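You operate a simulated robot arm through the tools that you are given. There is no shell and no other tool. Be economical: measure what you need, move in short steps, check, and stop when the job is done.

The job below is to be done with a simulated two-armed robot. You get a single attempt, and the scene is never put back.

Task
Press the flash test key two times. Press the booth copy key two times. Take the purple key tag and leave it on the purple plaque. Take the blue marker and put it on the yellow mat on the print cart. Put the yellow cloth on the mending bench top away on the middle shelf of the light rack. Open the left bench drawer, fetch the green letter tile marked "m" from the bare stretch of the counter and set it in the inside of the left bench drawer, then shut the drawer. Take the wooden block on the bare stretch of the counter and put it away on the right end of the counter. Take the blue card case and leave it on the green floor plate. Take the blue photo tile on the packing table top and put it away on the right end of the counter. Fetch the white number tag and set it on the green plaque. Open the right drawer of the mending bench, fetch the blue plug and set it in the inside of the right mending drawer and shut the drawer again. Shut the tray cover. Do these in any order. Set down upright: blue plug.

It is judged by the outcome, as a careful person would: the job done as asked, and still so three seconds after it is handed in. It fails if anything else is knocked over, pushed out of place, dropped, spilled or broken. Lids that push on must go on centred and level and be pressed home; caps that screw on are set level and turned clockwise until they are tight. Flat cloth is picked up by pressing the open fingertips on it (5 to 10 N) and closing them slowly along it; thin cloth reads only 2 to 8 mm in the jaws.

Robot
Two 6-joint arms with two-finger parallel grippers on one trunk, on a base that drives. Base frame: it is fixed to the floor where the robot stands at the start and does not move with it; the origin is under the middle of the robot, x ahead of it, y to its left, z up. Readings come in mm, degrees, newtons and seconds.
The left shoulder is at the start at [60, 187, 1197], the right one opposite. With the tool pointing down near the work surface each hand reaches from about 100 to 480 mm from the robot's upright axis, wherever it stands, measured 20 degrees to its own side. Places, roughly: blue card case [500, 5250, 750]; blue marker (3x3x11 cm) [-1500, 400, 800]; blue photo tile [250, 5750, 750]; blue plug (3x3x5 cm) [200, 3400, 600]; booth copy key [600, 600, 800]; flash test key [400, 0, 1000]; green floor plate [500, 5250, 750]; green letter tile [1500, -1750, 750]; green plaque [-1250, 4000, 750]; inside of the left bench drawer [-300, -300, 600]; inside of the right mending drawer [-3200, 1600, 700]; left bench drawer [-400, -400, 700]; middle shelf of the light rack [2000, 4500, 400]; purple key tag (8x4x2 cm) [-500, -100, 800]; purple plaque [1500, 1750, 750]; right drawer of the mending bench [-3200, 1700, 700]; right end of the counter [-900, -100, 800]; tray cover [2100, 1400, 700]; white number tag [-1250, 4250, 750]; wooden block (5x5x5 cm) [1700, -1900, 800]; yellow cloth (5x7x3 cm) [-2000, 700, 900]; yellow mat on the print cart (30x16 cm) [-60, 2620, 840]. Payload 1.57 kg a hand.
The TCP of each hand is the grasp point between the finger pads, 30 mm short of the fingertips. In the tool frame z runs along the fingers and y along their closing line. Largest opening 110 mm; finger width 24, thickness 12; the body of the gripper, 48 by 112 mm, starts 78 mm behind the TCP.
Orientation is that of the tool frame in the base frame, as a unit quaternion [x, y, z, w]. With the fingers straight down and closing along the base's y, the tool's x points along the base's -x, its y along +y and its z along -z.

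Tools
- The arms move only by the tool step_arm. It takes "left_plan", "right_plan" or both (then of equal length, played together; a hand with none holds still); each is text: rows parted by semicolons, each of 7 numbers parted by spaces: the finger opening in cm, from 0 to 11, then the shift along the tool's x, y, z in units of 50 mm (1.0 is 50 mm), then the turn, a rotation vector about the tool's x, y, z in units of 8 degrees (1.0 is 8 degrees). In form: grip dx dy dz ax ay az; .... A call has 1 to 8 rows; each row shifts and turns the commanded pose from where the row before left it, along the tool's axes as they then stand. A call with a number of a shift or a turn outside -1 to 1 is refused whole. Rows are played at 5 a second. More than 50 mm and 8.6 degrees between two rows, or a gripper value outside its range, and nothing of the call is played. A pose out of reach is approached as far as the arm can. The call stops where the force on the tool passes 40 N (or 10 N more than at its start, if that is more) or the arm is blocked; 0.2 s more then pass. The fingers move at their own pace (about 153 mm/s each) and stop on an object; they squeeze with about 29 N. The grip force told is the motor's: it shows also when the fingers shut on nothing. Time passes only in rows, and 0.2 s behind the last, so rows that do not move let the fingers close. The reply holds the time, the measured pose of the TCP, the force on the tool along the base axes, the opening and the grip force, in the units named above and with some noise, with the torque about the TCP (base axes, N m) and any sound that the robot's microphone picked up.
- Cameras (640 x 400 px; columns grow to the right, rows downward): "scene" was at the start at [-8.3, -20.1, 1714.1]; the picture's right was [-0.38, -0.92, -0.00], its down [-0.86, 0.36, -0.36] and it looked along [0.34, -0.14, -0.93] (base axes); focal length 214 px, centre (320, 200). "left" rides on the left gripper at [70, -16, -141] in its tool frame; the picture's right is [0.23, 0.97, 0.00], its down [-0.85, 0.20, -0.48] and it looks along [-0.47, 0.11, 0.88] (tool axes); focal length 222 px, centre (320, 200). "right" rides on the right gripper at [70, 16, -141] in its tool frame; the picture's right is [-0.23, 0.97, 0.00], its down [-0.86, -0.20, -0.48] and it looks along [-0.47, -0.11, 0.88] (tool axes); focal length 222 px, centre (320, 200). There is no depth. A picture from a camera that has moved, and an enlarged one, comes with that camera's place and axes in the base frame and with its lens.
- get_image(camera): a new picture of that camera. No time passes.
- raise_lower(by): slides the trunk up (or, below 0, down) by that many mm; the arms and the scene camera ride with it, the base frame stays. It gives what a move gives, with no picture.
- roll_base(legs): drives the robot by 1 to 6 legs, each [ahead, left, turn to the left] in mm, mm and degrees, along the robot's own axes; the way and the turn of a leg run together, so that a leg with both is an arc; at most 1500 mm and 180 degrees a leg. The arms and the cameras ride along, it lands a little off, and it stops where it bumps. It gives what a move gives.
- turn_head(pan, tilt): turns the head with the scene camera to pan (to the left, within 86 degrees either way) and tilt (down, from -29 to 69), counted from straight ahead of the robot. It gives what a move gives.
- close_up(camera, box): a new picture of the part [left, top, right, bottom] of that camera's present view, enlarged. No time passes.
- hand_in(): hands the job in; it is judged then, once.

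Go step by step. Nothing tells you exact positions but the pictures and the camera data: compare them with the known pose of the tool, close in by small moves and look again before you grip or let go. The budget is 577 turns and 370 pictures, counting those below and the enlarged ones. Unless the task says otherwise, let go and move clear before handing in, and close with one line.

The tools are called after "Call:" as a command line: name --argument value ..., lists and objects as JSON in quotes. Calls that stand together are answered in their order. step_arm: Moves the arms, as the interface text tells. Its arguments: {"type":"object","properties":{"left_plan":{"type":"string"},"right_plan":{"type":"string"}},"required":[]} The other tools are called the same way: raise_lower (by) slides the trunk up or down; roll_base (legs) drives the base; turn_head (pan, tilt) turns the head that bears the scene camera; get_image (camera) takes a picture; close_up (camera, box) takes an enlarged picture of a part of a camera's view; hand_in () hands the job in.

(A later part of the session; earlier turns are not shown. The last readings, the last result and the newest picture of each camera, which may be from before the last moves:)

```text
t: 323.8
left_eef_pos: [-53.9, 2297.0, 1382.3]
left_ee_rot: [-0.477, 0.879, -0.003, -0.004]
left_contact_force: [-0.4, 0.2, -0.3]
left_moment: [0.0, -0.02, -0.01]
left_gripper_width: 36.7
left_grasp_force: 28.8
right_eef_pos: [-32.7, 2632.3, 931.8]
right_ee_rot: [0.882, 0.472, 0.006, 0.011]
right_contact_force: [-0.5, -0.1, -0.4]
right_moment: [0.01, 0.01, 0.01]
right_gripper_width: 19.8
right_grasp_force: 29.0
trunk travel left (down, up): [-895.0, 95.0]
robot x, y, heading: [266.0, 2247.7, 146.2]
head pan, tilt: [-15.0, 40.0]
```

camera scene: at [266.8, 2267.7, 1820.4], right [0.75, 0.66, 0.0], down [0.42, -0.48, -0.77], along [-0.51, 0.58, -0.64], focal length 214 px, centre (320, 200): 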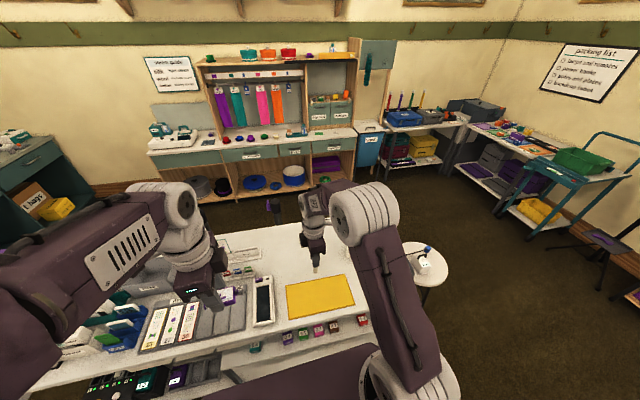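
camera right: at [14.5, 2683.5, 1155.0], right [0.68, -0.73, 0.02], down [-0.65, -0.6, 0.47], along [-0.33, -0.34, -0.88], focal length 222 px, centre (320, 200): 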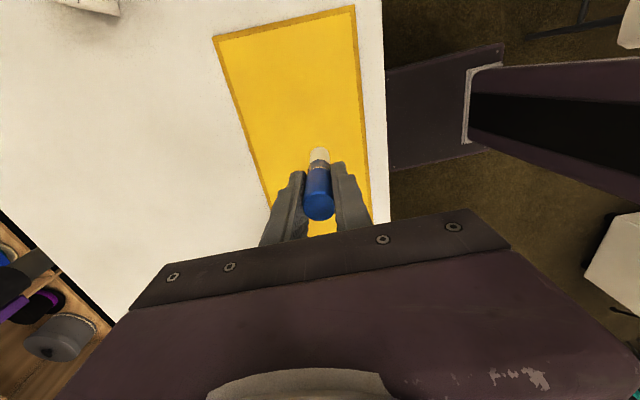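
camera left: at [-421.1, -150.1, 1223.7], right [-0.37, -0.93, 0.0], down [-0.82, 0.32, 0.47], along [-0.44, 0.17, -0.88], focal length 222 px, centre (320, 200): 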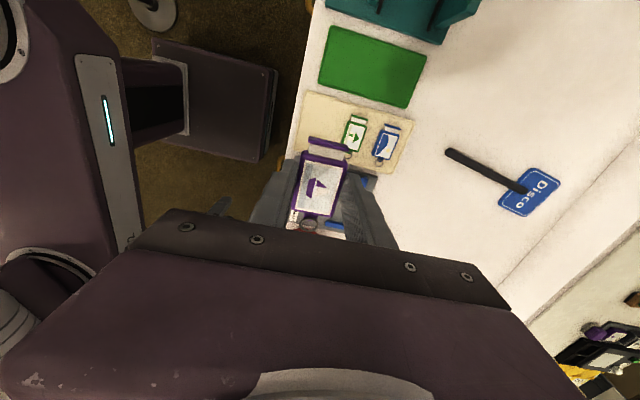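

Call:
step_arm --right_plan "1 0 0 0.02 0 0 0; 2.2 0 0 0 0 0 0; 2.4 0 0 0 0 0 0; 2.8 0 0 0 0 0 0; 4 0 0 0 0 0 0; 5 0 0 0 0 0 0"

Call:
close_up --camera "right" --box '[220, 60, 420, 240]'

```text
t: 325.2
left_eef_pos: [-52.8, 2295.8, 1382.9]
left_ee_rot: [-0.478, 0.879, -0.003, -0.004]
left_contact_force: [0.3, 0.6, 0.0]
left_moment: [-0.01, -0.01, 0.0]
left_gripper_width: 36.9
left_grasp_force: 28.7
right_eef_pos: [-33.5, 2632.3, 930.8]
right_ee_rot: [0.881, 0.472, 0.006, 0.009]
right_contact_force: [0.2, -0.1, 0.8]
right_moment: [-0.01, -0.04, -0.01]
right_gripper_width: 50.1
right_grasp_force: 0.1
trunk travel left (down, up): [-895.0, 95.0]
robot x, y, heading: [262.5, 2247.0, 146.1]
head pan, tilt: [-15.0, 40.0]
```

```text
2.22 times, centred on (320, 150) of right
camera zoom: at [16.2, 2683.4, 1072.7], right [0.68, -0.73, 0.02], down [-0.65, -0.6, 0.47], along [-0.33, -0.34, -0.88], focal length 494 px, centre (320, 311)
```

zoom: 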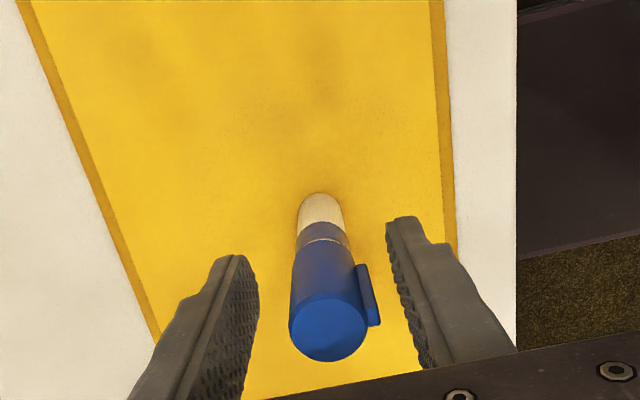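

The marker stands freely upright on the mat. I rise straight up and check again.

Call:
step_arm --right_plan "5 0 0 -0.5 0 0 0; 5 0 0 -0.8 0 0 0; 5 0 0 -1 0 0 0; 5 0 0 -1 0 0 0; 5 0 0 -1 0 0 0; 5 0 0 0 0 0 0"

Call:
get_image --camera "right"

```text
t: 326.6
left_eef_pos: [-53.5, 2296.7, 1382.1]
left_ee_rot: [-0.477, 0.879, -0.003, -0.004]
left_contact_force: [0.0, 0.4, -0.9]
left_moment: [0.0, 0.01, -0.02]
left_gripper_width: 36.7
left_grasp_force: 29.0
right_eef_pos: [-38.1, 2635.8, 1145.9]
right_ee_rot: [0.881, 0.472, 0.007, 0.01]
right_contact_force: [0.5, 0.0, -0.6]
right_moment: [-0.01, -0.02, 0.01]
right_gripper_width: 50.1
right_grasp_force: 0.1
trunk travel left (down, up): [-895.0, 95.0]
robot x, y, heading: [263.9, 2244.8, 146.6]
head pan, tilt: [-15.0, 40.0]
```

```text
200 pictures are left
camera right: at [11.4, 2685.8, 1287.6], right [0.68, -0.73, 0.02], down [-0.65, -0.6, 0.47], along [-0.33, -0.34, -0.88], focal length 222 px, centre (320, 200)
```

right: 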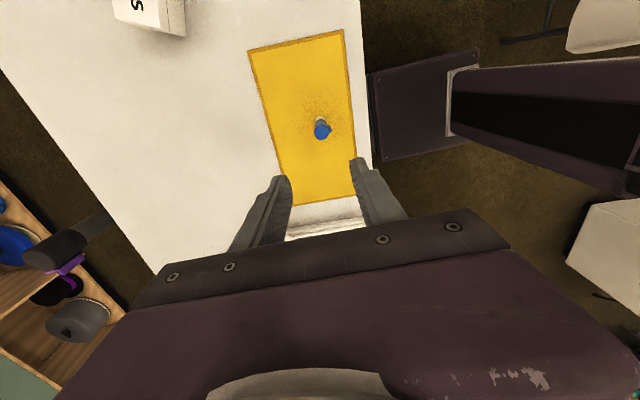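

The marker stands well. Now the key tag to the purple plaque: I drive back along the cart and through the corridor to the cloth-covered table.

Call:
raise_lower --by 90

Call:
roll_base --legs '[[0, 700, 0], [-250, 0, 0], [0, 0, -98], [500, -950, 0]]'

Call:
turn_head --pan 0 --tilt 50

Call:
get_image --camera "scene"

```text
t: 327.9
left_eef_pos: [-53.2, 2297.1, 1472.7]
left_ee_rot: [-0.477, 0.879, -0.003, -0.004]
left_contact_force: [-0.1, 0.6, -0.7]
left_moment: [-0.02, -0.02, 0.0]
left_gripper_width: 36.9
left_grasp_force: 29.4
right_eef_pos: [-38.0, 2634.2, 1235.8]
right_ee_rot: [0.882, 0.472, 0.006, 0.01]
right_contact_force: [0.4, -0.2, 0.4]
right_moment: [0.01, 0.0, -0.01]
right_gripper_width: 50.4
right_grasp_force: 0.1
trunk travel left (down, up): [-985.0, 5.0]
robot x, y, heading: [262.2, 2247.0, 146.4]
head pan, tilt: [-15.0, 40.0]
```

```text
t: 342.4
left_eef_pos: [1217.8, 1561.8, 1472.5]
left_ee_rot: [0.358, 0.934, 0.0, -0.004]
left_contact_force: [-0.6, -0.6, -0.2]
left_moment: [0.02, 0.02, -0.02]
left_gripper_width: 36.9
left_grasp_force: 29.2
right_eef_pos: [1550.0, 1494.4, 1236.5]
right_ee_rot: [0.932, -0.363, -0.003, 0.011]
right_contact_force: [-0.7, -0.1, 0.5]
right_moment: [-0.02, 0.0, 0.02]
right_gripper_width: 50.2
right_grasp_force: 0.1
trunk travel left (down, up): [-985.0, 5.0]
robot x, y, heading: [1119.2, 1256.2, 47.5]
head pan, tilt: [-15.0, 40.0]
```

```text
t: 343.1
left_eef_pos: [1219.2, 1562.0, 1472.2]
left_ee_rot: [0.356, 0.934, 0.001, -0.004]
left_contact_force: [-0.8, 0.0, -0.4]
left_moment: [0.01, 0.0, -0.02]
left_gripper_width: 36.9
left_grasp_force: 29.3
right_eef_pos: [1550.9, 1494.7, 1236.2]
right_ee_rot: [0.932, -0.361, -0.003, 0.011]
right_contact_force: [-0.2, -0.4, -0.6]
right_moment: [0.0, 0.02, -0.01]
right_gripper_width: 50.3
right_grasp_force: 0.1
trunk travel left (down, up): [-985.0, 5.0]
robot x, y, heading: [1119.1, 1256.6, 47.7]
head pan, tilt: [0.0, 50.0]
```

```text
199 pictures are left
camera scene: at [1129.9, 1270.3, 1896.1], right [0.74, -0.68, 0.0], down [-0.52, -0.56, -0.64], along [0.43, 0.47, -0.77], focal length 214 px, centre (320, 200)
```

scene: 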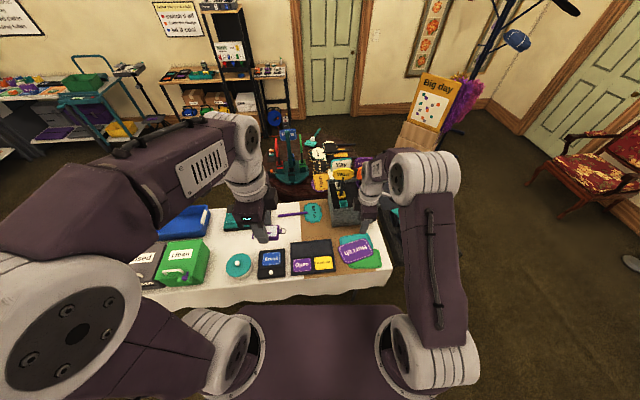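

Call:
close_up --camera "scene" --box '[200, 190, 400, 310]'

Call:
get_image --camera "left"

```text
3.20 times, centred on (300, 250) of scene
camera zoom: at [1129.9, 1270.3, 1896.1], right [0.74, -0.68, 0.0], down [-0.52, -0.56, -0.64], along [0.43, 0.47, -0.77], focal length 686 px, centre (384, 40)
```

zoom: 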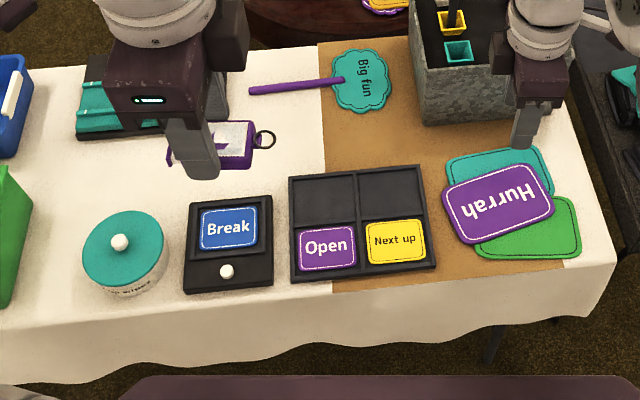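

```text
197 pictures are left
camera left: at [1157.5, 1595.5, 1614.0], right [0.48, 0.88, 0.0], down [0.77, -0.42, 0.47], along [0.41, -0.23, -0.88], focal length 222 px, centre (320, 200)
```

left: 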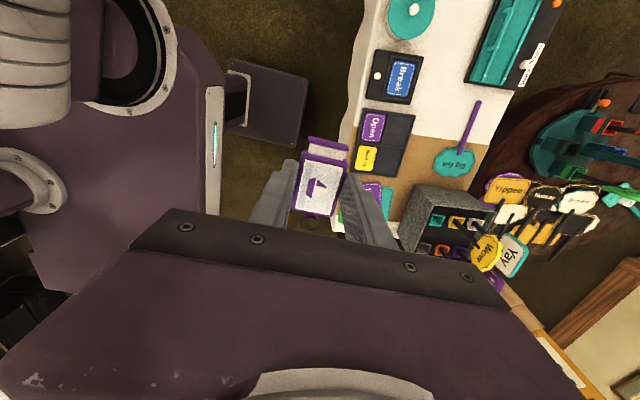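

Two candidates for "purple plaque": the "Open" card and the "Hurrah" board. To tell which kind is meant, I look toward the green plaque's place at (−1250, 4000).

Call:
turn_head --pan 82 --tilt 18

Call:
get_image --camera "scene"

```text
t: 344.7
left_eef_pos: [1219.1, 1562.2, 1471.9]
left_ee_rot: [0.357, 0.934, 0.001, -0.005]
left_contact_force: [-0.1, -0.4, -0.2]
left_moment: [-0.02, -0.02, 0.03]
left_gripper_width: 36.8
left_grasp_force: 29.0
right_eef_pos: [1551.4, 1493.2, 1235.5]
right_ee_rot: [0.932, -0.362, -0.002, 0.011]
right_contact_force: [0.3, -0.5, -0.2]
right_moment: [0.0, -0.01, 0.02]
right_gripper_width: 50.1
right_grasp_force: 0.2
trunk travel left (down, up): [-985.0, 5.0]
robot x, y, heading: [1116.4, 1256.1, 47.9]
head pan, tilt: [82.0, 18.0]
```

```text
196 pictures are left
camera scene: at [1019.0, 1285.5, 1944.9], right [0.77, 0.64, 0.0], down [0.2, -0.24, -0.95], along [-0.6, 0.73, -0.31], focal length 214 px, centre (320, 200)
```

scene: 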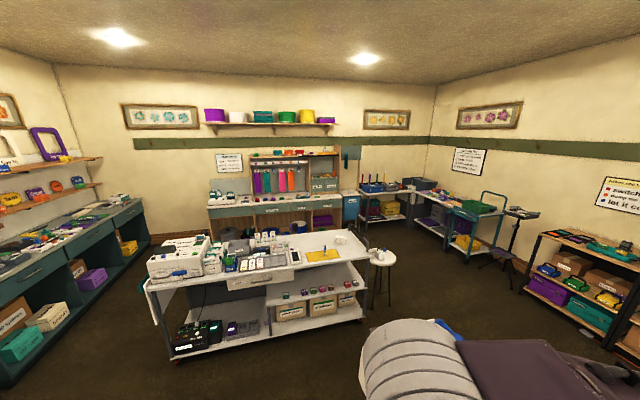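

Call:
close_up --camera "scene" --box '[280, 180, 360, 230]'

Call:
close_up --camera "scene" --box '[360, 170, 540, 280]'

```text
8.00 times, centred on (320, 205) of scene
camera zoom: at [1019.0, 1285.5, 1944.9], right [0.77, 0.64, 0.0], down [0.2, -0.24, -0.95], along [-0.6, 0.73, -0.31], focal length 1716 px, centre (320, 160)
```

zoom: 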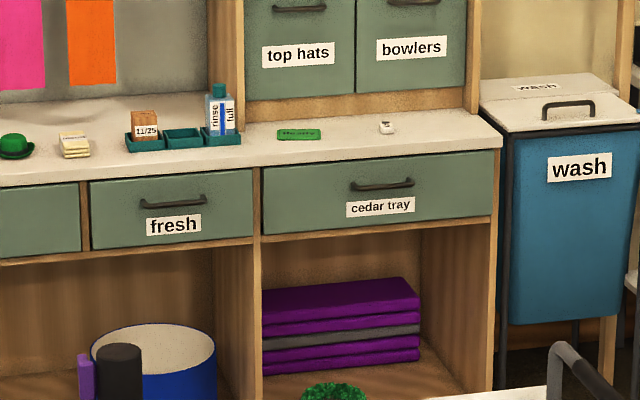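

```text
3.56 times, centred on (450, 225) of scene
camera zoom: at [1019.0, 1285.5, 1944.9], right [0.77, 0.64, 0.0], down [0.2, -0.24, -0.95], along [-0.6, 0.73, -0.31], focal length 763 px, centre (-142, 111)
```

zoom: 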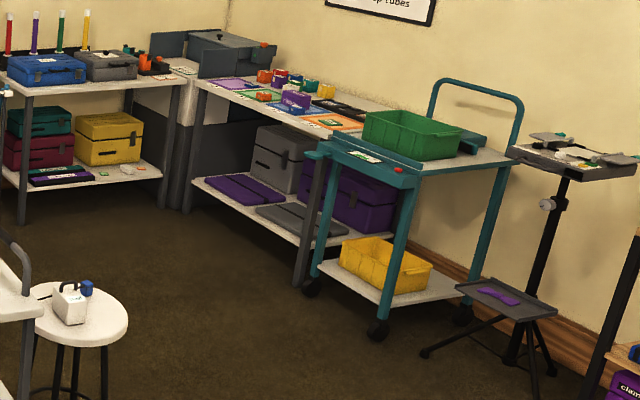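

The green plaque there is a ~100 mm card like "Open", so the purple plaque is the "Open" card at about (1378, 1690). I tuck the right hand up and back, drive 90 mm closer and lower.

Call:
step_arm --right_plan "5 0 0 -1 0 0 0; 5 0 0 -1 0 0 0; 5 0 0.9 0 0 0 0; 5 0 0.9 0 0 0 0; 5 0 0.9 0 0 0 0; 5 0 0.9 0 0 0 0; 5 0 0 -0.8 0 0 0"

Call:
roll_base --legs '[[85, 0, 0]]'

Call:
turn_head --pan 8 --tilt 58

Call:
raise_lower --by -400

Call:
get_image --camera "scene"

Call:
get_image --camera "left"

```text
t: 346.3
left_eef_pos: [1217.8, 1560.8, 1473.3]
left_ee_rot: [0.356, 0.935, 0.001, -0.004]
left_contact_force: [0.0, 0.3, 0.3]
left_moment: [-0.02, -0.01, 0.02]
left_gripper_width: 36.9
left_grasp_force: 29.3
right_eef_pos: [1428.7, 1362.3, 1380.3]
right_ee_rot: [0.932, -0.363, -0.003, 0.011]
right_contact_force: [0.3, 0.3, 1.3]
right_moment: [0.02, -0.01, -0.02]
right_gripper_width: 50.0
right_grasp_force: 0.2
trunk travel left (down, up): [-985.0, 5.0]
robot x, y, heading: [1115.9, 1256.0, 47.2]
head pan, tilt: [82.0, 18.0]
```

```text
t: 347.4
left_eef_pos: [1266.6, 1613.9, 1475.8]
left_ee_rot: [0.357, 0.934, 0.006, -0.003]
left_contact_force: [-0.4, -1.0, 0.2]
left_moment: [0.1, -0.09, -0.01]
left_gripper_width: 36.6
left_grasp_force: 29.2
right_eef_pos: [1479.3, 1416.9, 1382.7]
right_ee_rot: [0.932, -0.362, -0.001, 0.006]
right_contact_force: [-0.7, -0.9, -0.1]
right_moment: [0.07, -0.03, -0.02]
right_gripper_width: 50.2
right_grasp_force: 0.0
trunk travel left (down, up): [-985.0, 5.0]
robot x, y, heading: [1172.8, 1318.4, 47.5]
head pan, tilt: [82.0, 18.0]
```

```text
t: 348.8
left_eef_pos: [1275.5, 1623.9, 1472.6]
left_ee_rot: [0.357, 0.934, 0.002, -0.004]
left_contact_force: [0.4, -0.2, -0.6]
left_moment: [-0.02, -0.01, 0.03]
left_gripper_width: 36.8
left_grasp_force: 28.7
right_eef_pos: [1486.7, 1424.7, 1381.8]
right_ee_rot: [0.932, -0.362, -0.003, 0.01]
right_contact_force: [0.3, 0.8, -0.1]
right_moment: [0.01, -0.01, 0.0]
right_gripper_width: 50.1
right_grasp_force: 0.1
trunk travel left (down, up): [-985.0, 5.0]
robot x, y, heading: [1176.2, 1319.2, 47.4]
head pan, tilt: [8.0, 58.0]
```

```text
t: 352.7
left_eef_pos: [1275.8, 1624.5, 1072.0]
left_ee_rot: [0.356, 0.934, 0.0, -0.005]
left_contact_force: [0.0, 0.5, -0.7]
left_moment: [0.01, -0.01, -0.01]
left_gripper_width: 36.6
left_grasp_force: 29.0
right_eef_pos: [1487.6, 1425.8, 979.8]
right_ee_rot: [0.932, -0.362, -0.003, 0.011]
right_contact_force: [0.1, -0.2, 0.1]
right_moment: [-0.01, 0.02, 0.02]
right_gripper_width: 50.1
right_grasp_force: 0.1
trunk travel left (down, up): [-585.0, 405.0]
robot x, y, heading: [1176.5, 1317.5, 47.3]
head pan, tilt: [8.0, 58.0]
```

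```text
193 pictures are left
camera scene: at [1174.1, 1332.4, 1485.9], right [0.82, -0.57, 0.0], down [-0.48, -0.7, -0.53], along [0.3, 0.44, -0.85], focal length 214 px, centre (320, 200)
```

scene: 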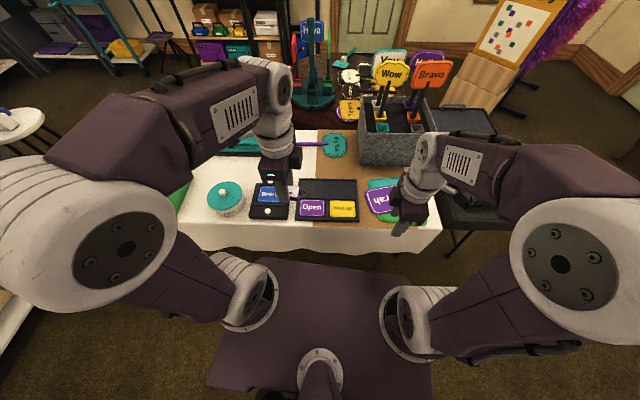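

```text
192 pictures are left
camera left: at [1214.6, 1657.5, 1214.2], right [0.48, 0.88, 0.0], down [0.77, -0.42, 0.47], along [0.41, -0.23, -0.88], focal length 222 px, centre (320, 200)
```

left: 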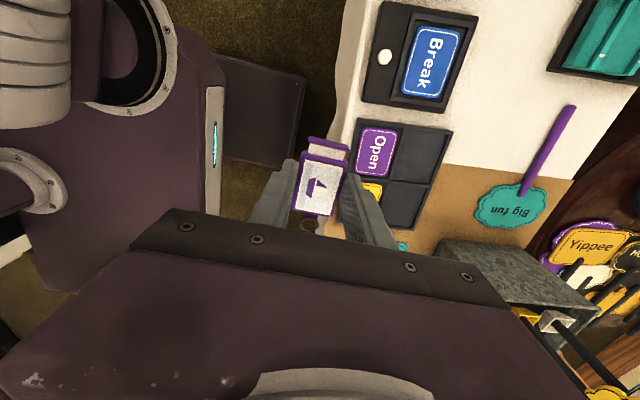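

The "Open" plaque reads (1384, 1697) from both cameras. I bring the tag over it and lower.

Call:
step_arm --left_plan "2 -0.22 0.84 0 0 0 0; 2 -0.22 0.84 0 0 0 0; 2 -0.21 0.83 0 0 0 0; 2 0 0 1 0 0 0; 2 0 0 1 0 0 0; 2 0 0 1 0 0 0; 2 0 0 1 0 0 0; 2 0 0 0 0 0 0"

Call:
get_image --camera "left"

Call:
close_up --camera "scene" --box '[250, 160, 380, 240]'

```text
t: 354.5
left_eef_pos: [1381.6, 1698.5, 872.0]
left_ee_rot: [0.356, 0.934, 0.001, -0.004]
left_contact_force: [0.2, -0.9, 0.4]
left_moment: [0.0, -0.01, -0.01]
left_gripper_width: 36.6
left_grasp_force: 29.3
right_eef_pos: [1488.6, 1426.4, 979.8]
right_ee_rot: [0.932, -0.362, -0.004, 0.011]
right_contact_force: [0.1, -0.5, -0.3]
right_moment: [0.01, 0.01, 0.02]
right_gripper_width: 50.4
right_grasp_force: 0.0
trunk travel left (down, up): [-585.0, 405.0]
robot x, y, heading: [1172.9, 1318.9, 47.6]
head pan, tilt: [8.0, 58.0]
```

```text
191 pictures are left
camera left: at [1320.0, 1730.7, 1013.3], right [0.48, 0.88, 0.0], down [0.77, -0.42, 0.47], along [0.41, -0.23, -0.88], focal length 222 px, centre (320, 200)
```

left: 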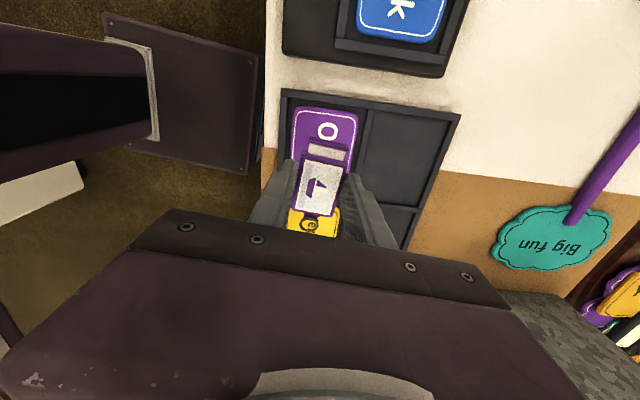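

```text
4.92 times, centred on (315, 200) of scene
camera zoom: at [1173.8, 1331.9, 1485.9], right [0.82, -0.57, 0.0], down [-0.48, -0.7, -0.53], along [0.3, 0.44, -0.85], focal length 1056 px, centre (345, 200)
```

zoom: 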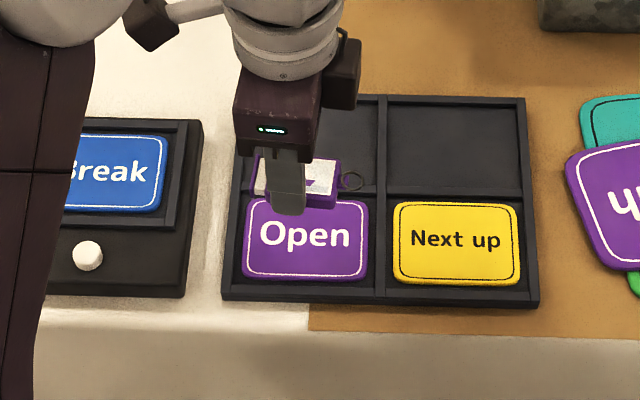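

Call:
step_arm --left_plan "2 0.05 0 0.6 0 0 0; 2 0 0 0.6 0 0 0; 2 0 0 0 0 0 0"

Call:
get_image --camera "left"

Call:
close_up --camera "scene" --box '[250, 160, 380, 240]'

```text
t: 355.3
left_eef_pos: [1380.3, 1698.6, 811.8]
left_ee_rot: [0.356, 0.934, 0.001, -0.004]
left_contact_force: [-0.3, 0.5, 0.6]
left_moment: [0.0, -0.02, 0.01]
left_gripper_width: 36.7
left_grasp_force: 28.9
right_eef_pos: [1488.5, 1427.3, 981.2]
right_ee_rot: [0.932, -0.362, -0.005, 0.012]
right_contact_force: [0.0, 0.3, 0.1]
right_moment: [-0.04, 0.02, 0.04]
right_gripper_width: 50.4
right_grasp_force: 0.0
trunk travel left (down, up): [-585.0, 405.0]
robot x, y, heading: [1177.5, 1318.8, 47.6]
head pan, tilt: [8.0, 58.0]
```

```text
189 pictures are left
camera left: at [1318.8, 1731.9, 953.7], right [0.48, 0.88, 0.0], down [0.77, -0.42, 0.47], along [0.41, -0.23, -0.88], focal length 222 px, centre (320, 200)
```

left: 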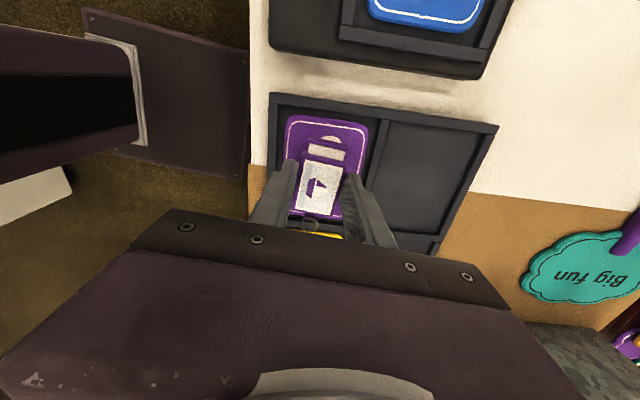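

```text
4.92 times, centred on (315, 200) of scene
camera zoom: at [1173.9, 1332.2, 1485.9], right [0.82, -0.57, 0.0], down [-0.48, -0.7, -0.53], along [0.3, 0.44, -0.85], focal length 1056 px, centre (345, 200)
```

zoom: 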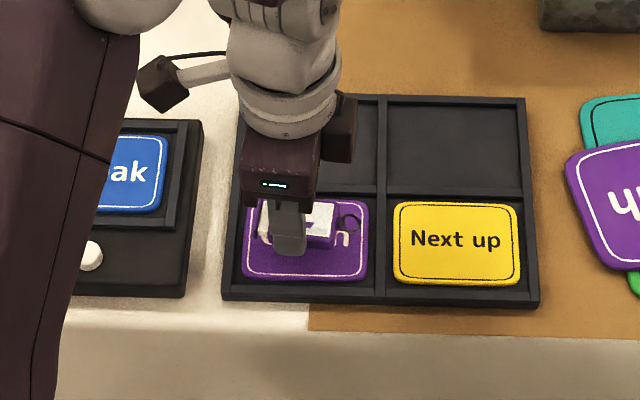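

Call:
step_arm --left_plan "2 0.04 -0.08 0.12 0 0 0; 2 0 0 0.08 0 0 0; 2 0 0 0 0 0 0"

Call:
step_arm --left_plan "2 0 0 0.06 0 0 0; 2 0 0 0.06 0 0 0; 2 0 0 0 0 0 0"

```text
t: 356.1
left_eef_pos: [1377.4, 1697.0, 802.1]
left_ee_rot: [0.357, 0.934, 0.001, -0.004]
left_contact_force: [-0.5, 0.1, -0.4]
left_moment: [-0.01, 0.01, 0.02]
left_gripper_width: 36.8
left_grasp_force: 28.7
right_eef_pos: [1488.0, 1425.8, 979.6]
right_ee_rot: [0.932, -0.362, -0.004, 0.011]
right_contact_force: [-0.5, -0.4, 0.0]
right_moment: [0.01, 0.0, -0.01]
right_gripper_width: 50.2
right_grasp_force: 0.2
trunk travel left (down, up): [-585.0, 405.0]
robot x, y, heading: [1173.4, 1321.1, 47.5]
head pan, tilt: [8.0, 58.0]
```

```text
t: 356.9
left_eef_pos: [1376.1, 1697.0, 796.7]
left_ee_rot: [0.356, 0.934, 0.001, -0.004]
left_contact_force: [0.0, 0.0, -0.2]
left_moment: [0.03, 0.0, -0.01]
left_gripper_width: 36.7
left_grasp_force: 28.7
right_eef_pos: [1487.7, 1426.0, 980.1]
right_ee_rot: [0.932, -0.362, -0.004, 0.012]
right_contact_force: [0.1, 0.7, 0.4]
right_moment: [0.0, -0.02, 0.01]
right_gripper_width: 50.0
right_grasp_force: 0.1
trunk travel left (down, up): [-585.0, 405.0]
robot x, y, heading: [1179.8, 1319.7, 47.5]
head pan, tilt: [8.0, 58.0]
```

Call:
step_arm --left_plan "2 0 0 0.06 0 0 0; 2 0 0 0.06 0 0 0; 2 0 0 0 0 0 0"

Call:
close_up --camera "left" --box '[240, 100, 440, 240]'

```text
t: 357.7
left_eef_pos: [1376.3, 1697.8, 790.6]
left_ee_rot: [0.356, 0.934, 0.003, -0.003]
left_contact_force: [0.6, 0.9, 12.6]
left_moment: [0.03, -0.08, -0.01]
left_gripper_width: 36.9
left_grasp_force: 28.6
right_eef_pos: [1488.4, 1425.5, 981.2]
right_ee_rot: [0.932, -0.362, -0.004, 0.011]
right_contact_force: [-0.1, 0.7, 0.2]
right_moment: [0.02, -0.03, 0.0]
right_gripper_width: 50.2
right_grasp_force: 0.1
trunk travel left (down, up): [-585.0, 405.0]
robot x, y, heading: [1178.3, 1315.0, 47.3]
head pan, tilt: [8.0, 58.0]
```

```text
2.86 times, centred on (340, 170) of left
camera zoom: at [1314.5, 1730.5, 932.7], right [0.48, 0.88, 0.0], down [0.77, -0.42, 0.47], along [0.42, -0.22, -0.88], focal length 635 px, centre (263, 286)
```

zoom: 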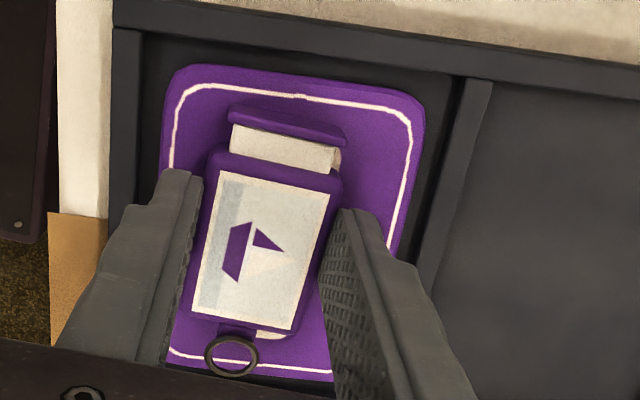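

On the plaque. I ease off, open and rise.

Call:
step_arm --left_plan "2 0 0 -0.03 0 0 0; 4.8 0 0 0 0 0 0; 4.8 0 0 0 0 0 0; 4.8 0 0 -0.5 0 0 0; 4.8 0 0 -1 0 0 0; 4.8 0 0 -1 0 0 0; 4.8 0 0 -1 0 0 0; 4.8 0 0 -1 0 0 0"

Call:
close_up --camera "scene" --box '[250, 160, 380, 240]'

```text
t: 359.5
left_eef_pos: [1376.0, 1697.3, 1016.8]
left_ee_rot: [0.357, 0.934, 0.001, -0.004]
left_contact_force: [1.0, 1.1, 0.2]
left_moment: [0.02, -0.01, 0.0]
left_gripper_width: 48.0
left_grasp_force: 0.1
right_eef_pos: [1487.4, 1425.5, 980.7]
right_ee_rot: [0.932, -0.364, -0.004, 0.011]
right_contact_force: [-0.9, -0.2, 0.6]
right_moment: [-0.02, -0.01, 0.03]
right_gripper_width: 50.0
right_grasp_force: 0.0
trunk travel left (down, up): [-585.0, 405.0]
robot x, y, heading: [1176.6, 1319.6, 47.2]
head pan, tilt: [8.0, 58.0]
```

```text
4.92 times, centred on (315, 200) of scene
camera zoom: at [1173.7, 1331.9, 1485.8], right [0.82, -0.57, 0.0], down [-0.48, -0.7, -0.53], along [0.3, 0.44, -0.85], focal length 1056 px, centre (345, 200)
```

zoom: 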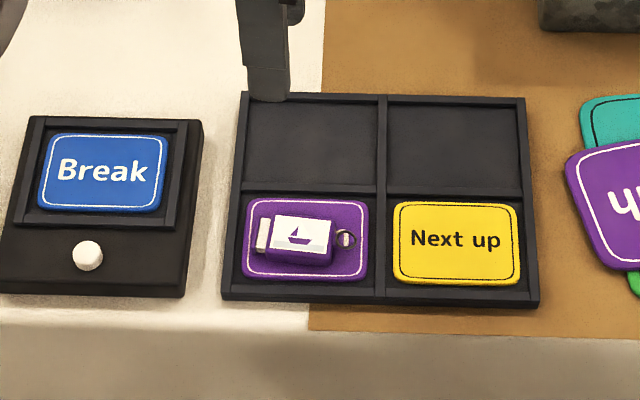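

The tag lies neatly on the plaque. Next the white number tag and green plaque on the far bench; I raise up and drive round the cart's right end.

Call:
raise_lower --by 350

Call:
roll_base --legs '[[-130, 0, 0], [0, 1000, 0], [0, 0, 94.5], [270, 0, 0]]'

Call:
turn_head --pan -60 --tilt 35

Call:
get_image --camera "scene"

```text
t: 362.9
left_eef_pos: [1377.5, 1696.7, 1366.0]
left_ee_rot: [0.357, 0.934, 0.0, -0.004]
left_contact_force: [-0.1, -0.4, 0.3]
left_moment: [-0.03, -0.01, 0.0]
left_gripper_width: 48.2
left_grasp_force: 0.0
right_eef_pos: [1487.2, 1426.7, 1330.1]
right_ee_rot: [0.932, -0.363, -0.003, 0.011]
right_contact_force: [0.1, -0.1, -0.3]
right_moment: [0.0, 0.02, -0.03]
right_gripper_width: 50.1
right_grasp_force: 0.0
trunk travel left (down, up): [-935.0, 55.0]
robot x, y, heading: [1177.0, 1315.9, 47.3]
head pan, tilt: [8.0, 58.0]
```

```text
t: 374.4
left_eef_pos: [-244.0, 2236.0, 1367.5]
left_ee_rot: [-0.441, 0.898, -0.001, -0.004]
left_contact_force: [0.0, 0.0, 0.2]
left_moment: [0.02, 0.01, -0.05]
left_gripper_width: 48.1
left_grasp_force: 0.0
right_eef_pos: [17.4, 2367.7, 1331.3]
right_ee_rot: [0.9, 0.435, 0.005, 0.009]
right_contact_force: [-0.3, -0.8, -0.5]
right_moment: [0.02, 0.0, -0.01]
right_gripper_width: 50.2
right_grasp_force: 0.2
trunk travel left (down, up): [-935.0, 55.0]
robot x, y, heading: [144.5, 2060.3, 141.5]
head pan, tilt: [8.0, 58.0]
```

```text
t: 375.8
left_eef_pos: [-246.9, 2239.3, 1366.7]
left_ee_rot: [-0.44, 0.898, -0.002, -0.004]
left_contact_force: [0.2, 0.0, -0.8]
left_moment: [0.0, -0.02, -0.02]
left_gripper_width: 48.1
left_grasp_force: 0.1
right_eef_pos: [17.8, 2368.4, 1330.6]
right_ee_rot: [0.9, 0.435, 0.006, 0.01]
right_contact_force: [-0.5, -0.8, 0.1]
right_moment: [-0.01, 0.0, 0.0]
right_gripper_width: 49.9
right_grasp_force: 0.1
trunk travel left (down, up): [-935.0, 55.0]
robot x, y, heading: [144.6, 2064.2, 141.5]
head pan, tilt: [-60.0, 35.0]
```

```text
185 pictures are left
camera scene: at [204.9, 2115.8, 1867.8], right [0.99, -0.15, 0.0], down [-0.08, -0.57, -0.82], along [0.12, 0.81, -0.57], focal length 214 px, centre (320, 200)
```

scene: 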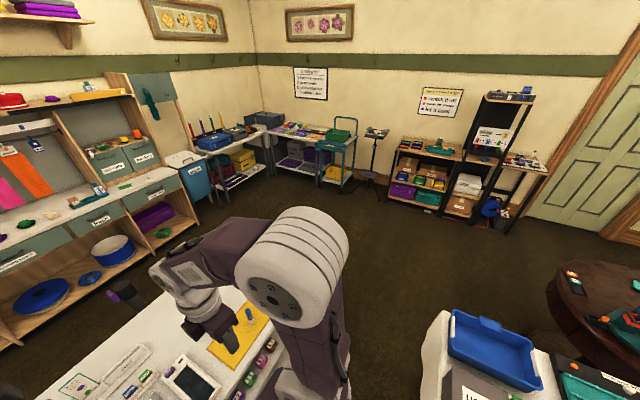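

Call:
roll_base --legs '[[60, 0, 0], [105, -1450, 0]]'

Call:
get_image --camera "scene"

```text
t: 383.6
left_eef_pos: [526.0, 3474.1, 1365.7]
left_ee_rot: [-0.439, 0.899, -0.002, -0.003]
left_contact_force: [-0.5, -0.9, -0.1]
left_moment: [0.0, 0.0, -0.04]
left_gripper_width: 47.9
left_grasp_force: 0.1
right_eef_pos: [789.6, 3603.0, 1331.2]
right_ee_rot: [0.901, 0.434, 0.006, 0.01]
right_contact_force: [-0.2, -0.2, 0.7]
right_moment: [-0.02, 0.03, 0.02]
right_gripper_width: 50.0
right_grasp_force: 0.1
trunk travel left (down, up): [-935.0, 55.0]
robot x, y, heading: [916.5, 3298.4, 141.4]
head pan, tilt: [-60.0, 35.0]
```

```text
184 pictures are left
camera scene: at [977.8, 3348.7, 1867.8], right [0.99, -0.15, 0.0], down [-0.09, -0.57, -0.82], along [0.12, 0.81, -0.57], focal length 214 px, centre (320, 200)
```

scene: 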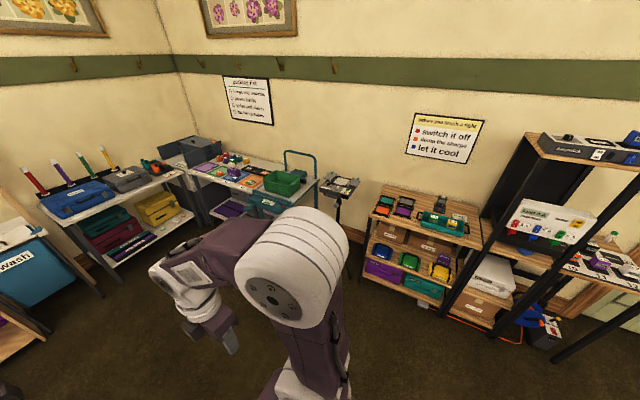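

Call:
roll_base --legs '[[620, -270, 0], [900, 490, 0]]'

Call:
turn_head --pan 10 --tilt 40

Call:
get_image --camera "scene"

```text
t: 392.2
left_eef_pos: [-789.0, 4258.5, 1366.1]
left_ee_rot: [-0.437, 0.899, -0.002, -0.004]
left_contact_force: [0.1, 0.9, 1.5]
left_moment: [0.03, -0.01, 0.03]
left_gripper_width: 47.9
left_grasp_force: 0.1
right_eef_pos: [-524.0, 4385.2, 1330.0]
right_ee_rot: [0.902, 0.431, 0.005, 0.01]
right_contact_force: [1.1, -1.0, 0.6]
right_moment: [0.01, 0.0, 0.01]
right_gripper_width: 50.2
right_grasp_force: 0.1
trunk travel left (down, up): [-935.0, 55.0]
robot x, y, heading: [-397.9, 4082.5, 140.9]
head pan, tilt: [-60.0, 35.0]
```

```text
t: 393.6
left_eef_pos: [-788.6, 4257.2, 1366.5]
left_ee_rot: [-0.436, 0.9, -0.002, -0.004]
left_contact_force: [0.8, 0.0, -0.8]
left_moment: [0.01, -0.01, -0.01]
left_gripper_width: 48.0
left_grasp_force: 0.1
right_eef_pos: [-525.2, 4385.7, 1329.7]
right_ee_rot: [0.902, 0.432, 0.005, 0.01]
right_contact_force: [0.2, 0.3, -0.8]
right_moment: [-0.01, 0.04, 0.04]
right_gripper_width: 50.2
right_grasp_force: 0.1
trunk travel left (down, up): [-935.0, 55.0]
robot x, y, heading: [-397.8, 4082.3, 141.0]
head pan, tilt: [10.0, 40.0]
```

```text
183 pictures are left
camera scene: at [-426.8, 4085.3, 1860.2], right [0.49, 0.87, 0.0], down [0.56, -0.31, -0.77], along [-0.67, 0.37, -0.64], focal length 214 px, centre (320, 200)
```

scene: 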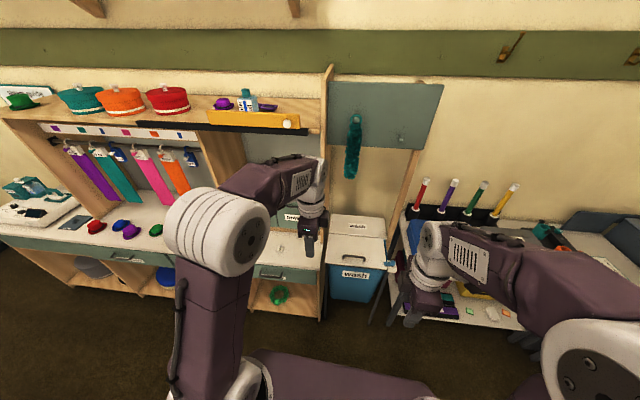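

I see the white number tag at about (−1249, 4271). I move left and closer to the bench.

Call:
roll_base --legs '[[0, 390, 0], [320, 0, 0]]'

Call:
raise_lower --by -200

Call:
get_image --camera "scene"

Call:
get_image --camera "left"

```text
t: 397.8
left_eef_pos: [-1280.7, 4156.2, 1366.4]
left_ee_rot: [-0.438, 0.899, -0.002, -0.003]
left_contact_force: [-0.1, 0.3, 0.3]
left_moment: [0.03, 0.0, -0.01]
left_gripper_width: 48.0
left_grasp_force: 0.1
right_eef_pos: [-1016.0, 4284.1, 1331.3]
right_ee_rot: [0.902, 0.431, 0.005, 0.009]
right_contact_force: [0.1, -0.8, 0.8]
right_moment: [0.04, -0.02, 0.0]
right_gripper_width: 50.2
right_grasp_force: 0.1
trunk travel left (down, up): [-935.0, 55.0]
robot x, y, heading: [-891.3, 3976.9, 141.3]
head pan, tilt: [10.0, 40.0]
```

```text
t: 400.0
left_eef_pos: [-1282.0, 4156.7, 1166.4]
left_ee_rot: [-0.438, 0.899, -0.002, -0.002]
left_contact_force: [-0.9, -1.5, -0.3]
left_moment: [0.0, -0.02, 0.01]
left_gripper_width: 47.9
left_grasp_force: 0.0
right_eef_pos: [-1019.2, 4284.3, 1130.3]
right_ee_rot: [0.902, 0.432, 0.006, 0.01]
right_contact_force: [0.4, 1.0, 0.6]
right_moment: [-0.02, 0.01, -0.03]
right_gripper_width: 50.1
right_grasp_force: 0.1
trunk travel left (down, up): [-735.0, 255.0]
robot x, y, heading: [-890.7, 3979.3, 141.1]
head pan, tilt: [10.0, 40.0]
```

```text
182 pictures are left
camera scene: at [-919.4, 3984.9, 1660.3], right [0.48, 0.88, 0.0], down [0.56, -0.31, -0.77], along [-0.67, 0.37, -0.64], focal length 214 px, centre (320, 200)
```

scene: 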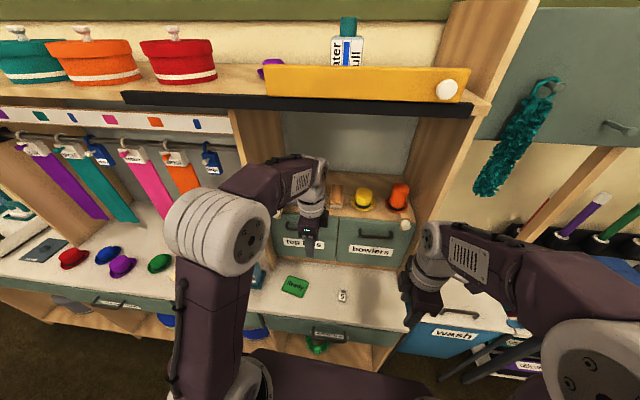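

```text
181 pictures are left
camera left: at [-1311.4, 4092.9, 1308.2], right [-0.91, 0.42, 0.0], down [0.37, 0.8, 0.47], along [0.2, 0.43, -0.88], focal length 222 px, centre (320, 200)
```

left: 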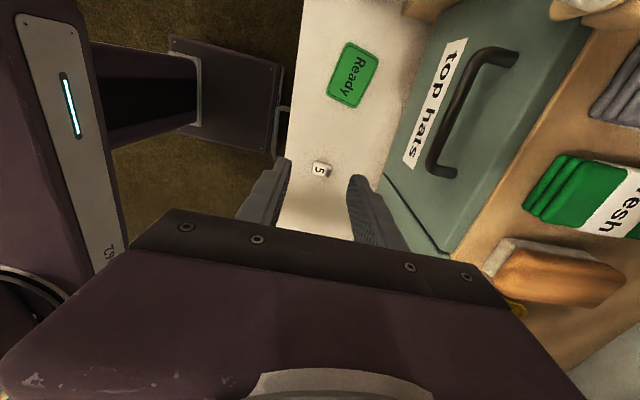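

The "Ready" green plaque is at about (−1382, 4113) and the tag "5" at about (−1237, 4274). I go 50 mm closer and bring the left hand over the tag.

Call:
roll_base --legs '[[50, 0, 0]]'

Call:
step_arm --left_plan "6.5 -0.8 -0.27 0 0 0 0; 6.5 -0.8 0 0 0 0 0; 6.5 -0.8 0 0 0 0 0; 6.5 0 0 1 0 0 0; 6.5 0 0 1 0 0 0; 6.5 0 0 1 0 0 0; 6.5 0 0 1 0 0 0; 6.5 0 0 0 0 0 0"

Call:
get_image --camera "left"

Call:
close_up --camera "scene" --box '[260, 240, 420, 340]'

```text
t: 400.9
left_eef_pos: [-1315.1, 4185.0, 1168.1]
left_ee_rot: [-0.436, 0.9, -0.001, -0.004]
left_contact_force: [1.2, -0.1, 0.4]
left_moment: [0.03, 0.03, 0.0]
left_gripper_width: 48.0
left_grasp_force: 0.1
right_eef_pos: [-1051.9, 4313.3, 1131.7]
right_ee_rot: [0.902, 0.432, 0.005, 0.007]
right_contact_force: [-0.1, -0.4, -1.0]
right_moment: [0.04, 0.03, -0.01]
right_gripper_width: 50.1
right_grasp_force: 0.1
trunk travel left (down, up): [-735.0, 255.0]
robot x, y, heading: [-932.2, 4012.3, 141.1]
head pan, tilt: [10.0, 40.0]
```

```text
t: 402.7
left_eef_pos: [-1235.9, 4270.3, 965.3]
left_ee_rot: [-0.436, 0.9, -0.003, -0.002]
left_contact_force: [-0.6, -0.1, 0.3]
left_moment: [-0.01, -0.04, -0.02]
left_gripper_width: 64.8
left_grasp_force: 0.1
right_eef_pos: [-1056.6, 4316.0, 1129.7]
right_ee_rot: [0.902, 0.431, 0.006, 0.011]
right_contact_force: [0.2, 0.3, 0.2]
right_moment: [0.02, -0.02, -0.03]
right_gripper_width: 50.2
right_grasp_force: 0.0
trunk travel left (down, up): [-735.0, 255.0]
robot x, y, heading: [-933.3, 4011.2, 141.3]
head pan, tilt: [10.0, 40.0]
```

```text
180 pictures are left
camera left: at [-1264.5, 4207.2, 1107.0], right [-0.91, 0.42, 0.0], down [0.37, 0.8, 0.47], along [0.2, 0.43, -0.88], focal length 222 px, centre (320, 200)
```

left: 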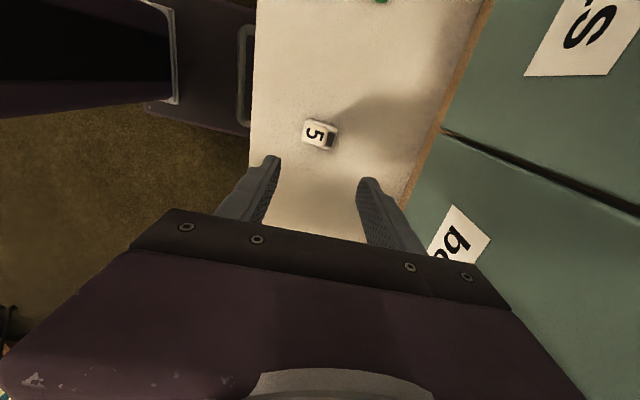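

```text
4.00 times, centred on (340, 290) of scene
camera zoom: at [-957.5, 4015.6, 1660.3], right [0.48, 0.88, 0.0], down [0.56, -0.31, -0.77], along [-0.67, 0.37, -0.64], focal length 858 px, centre (240, -160)
```

zoom: 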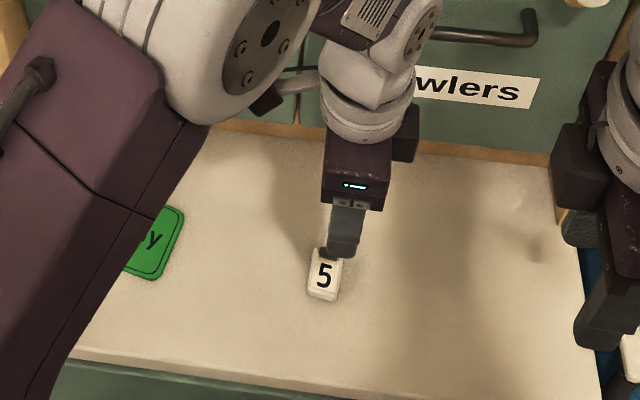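

Aligned. I descend over the tag.

Call:
step_arm --left_plan "6.5 0 0 1 0 0 0; 6.5 0 0 1 0 0 0; 6.5 0 0 0.3 0 0 0; 6.5 0 0 0 0 0 0"

Call:
close_up --camera "left" --box '[220, 100, 420, 240]'

Call:
close_up --camera "scene" --box '[300, 260, 380, 320]'

```text
t: 403.7
left_eef_pos: [-1236.1, 4271.8, 849.4]
left_ee_rot: [-0.437, 0.899, -0.002, -0.003]
left_contact_force: [0.4, 0.3, -1.4]
left_moment: [0.02, 0.01, 0.0]
left_gripper_width: 65.1
left_grasp_force: 0.0
right_eef_pos: [-1057.3, 4316.0, 1129.6]
right_ee_rot: [0.902, 0.432, 0.006, 0.01]
right_contact_force: [-0.5, -0.2, 0.1]
right_moment: [-0.01, -0.01, 0.03]
right_gripper_width: 50.0
right_grasp_force: 0.1
trunk travel left (down, up): [-735.0, 255.0]
robot x, y, heading: [-929.7, 4013.7, 141.0]
head pan, tilt: [10.0, 40.0]
```

```text
2.86 times, centred on (320, 170) of left
camera zoom: at [-1266.2, 4207.6, 991.7], right [-0.91, 0.42, 0.0], down [0.37, 0.8, 0.47], along [0.2, 0.43, -0.88], focal length 635 px, centre (320, 286)
```

zoom: 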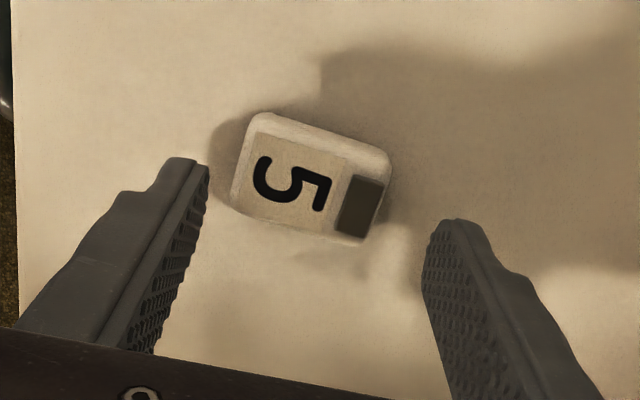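

```text
6.67 times, centred on (340, 290) of scene
camera zoom: at [-957.8, 4016.2, 1660.2], right [0.48, 0.88, 0.0], down [0.56, -0.31, -0.77], along [-0.67, 0.37, -0.64], focal length 1430 px, centre (187, -400)
```

zoom: 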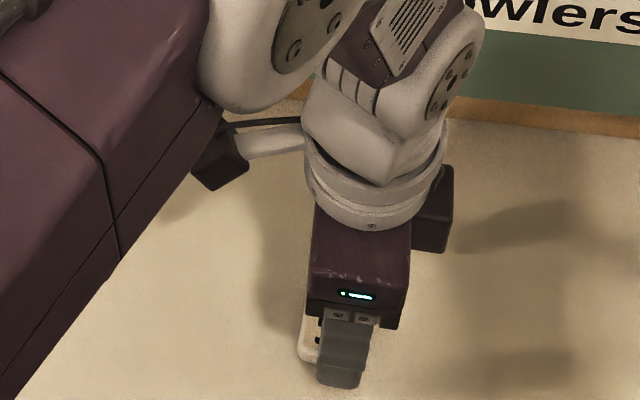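

Call:
step_arm --left_plan "6.5 -0.04 0 0.5 0 0 0; 6.5 0 0 0.2 0 0 0; 6.5 0 0 0.1 0 0 0; 6.5 0 0 0 0 0 0"

Call:
close_up --camera "left" --box '[220, 100, 420, 240]'

```text
t: 404.1
left_eef_pos: [-1236.0, 4274.2, 830.8]
left_ee_rot: [-0.437, 0.9, -0.002, -0.004]
left_contact_force: [-0.7, -4.9, 10.0]
left_moment: [0.2, 0.25, -0.02]
left_gripper_width: 63.7
left_grasp_force: 0.0
right_eef_pos: [-1056.2, 4315.7, 1131.0]
right_ee_rot: [0.902, 0.433, 0.005, 0.009]
right_contact_force: [-0.7, 0.7, 0.2]
right_moment: [0.02, 0.0, 0.0]
right_gripper_width: 49.9
right_grasp_force: 0.0
trunk travel left (down, up): [-735.0, 255.0]
robot x, y, heading: [-929.6, 4012.6, 141.2]
head pan, tilt: [10.0, 40.0]
stopped in row 2 (left hand): the force on the tool passed its limit at 63 N (the readings are from after the stop); the commanded pose is now the measured one
```

```text
2.86 times, centred on (320, 170) of left
camera zoom: at [-1265.1, 4208.1, 971.9], right [-0.91, 0.42, 0.0], down [0.37, 0.8, 0.47], along [0.2, 0.43, -0.88], focal length 635 px, centre (320, 286)
```

zoom: 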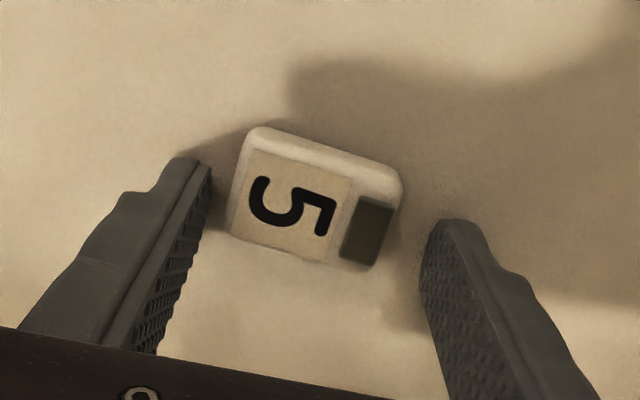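

The bench is at z≈800. I rise 3 mm, centre on the tag, and close.

Call:
step_arm --left_plan "6.5 0 0 -0.06 0 0 0; 6.5 0.17 -0.04 0 0 0 0; 6.5 0 0 0 0 0 0; 2.5 0 0 0 0 0 0; 2.5 0 0 0 0 0 0; 2.5 0 0 0 0 0 0"

Call:
close_up --camera "left" --box '[220, 100, 420, 240]'

```text
t: 405.5
left_eef_pos: [-1237.9, 4265.6, 832.4]
left_ee_rot: [-0.437, 0.9, -0.003, -0.004]
left_contact_force: [0.5, 0.6, 0.4]
left_moment: [0.0, 0.04, -0.02]
left_gripper_width: 42.5
left_grasp_force: 28.8
right_eef_pos: [-1057.6, 4316.4, 1129.9]
right_ee_rot: [0.902, 0.432, 0.006, 0.01]
right_contact_force: [-0.6, 0.1, 0.0]
right_moment: [-0.01, -0.04, 0.01]
right_gripper_width: 50.2
right_grasp_force: 0.0
trunk travel left (down, up): [-735.0, 255.0]
robot x, y, heading: [-929.4, 4012.1, 141.2]
head pan, tilt: [10.0, 40.0]
```

```text
2.86 times, centred on (320, 170) of left
camera zoom: at [-1269.1, 4201.4, 974.1], right [-0.91, 0.42, 0.0], down [0.37, 0.8, 0.47], along [0.2, 0.43, -0.88], focal length 635 px, centre (320, 286)
```

zoom: 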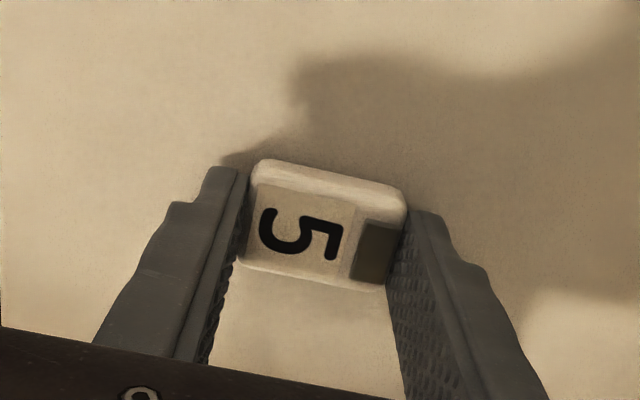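

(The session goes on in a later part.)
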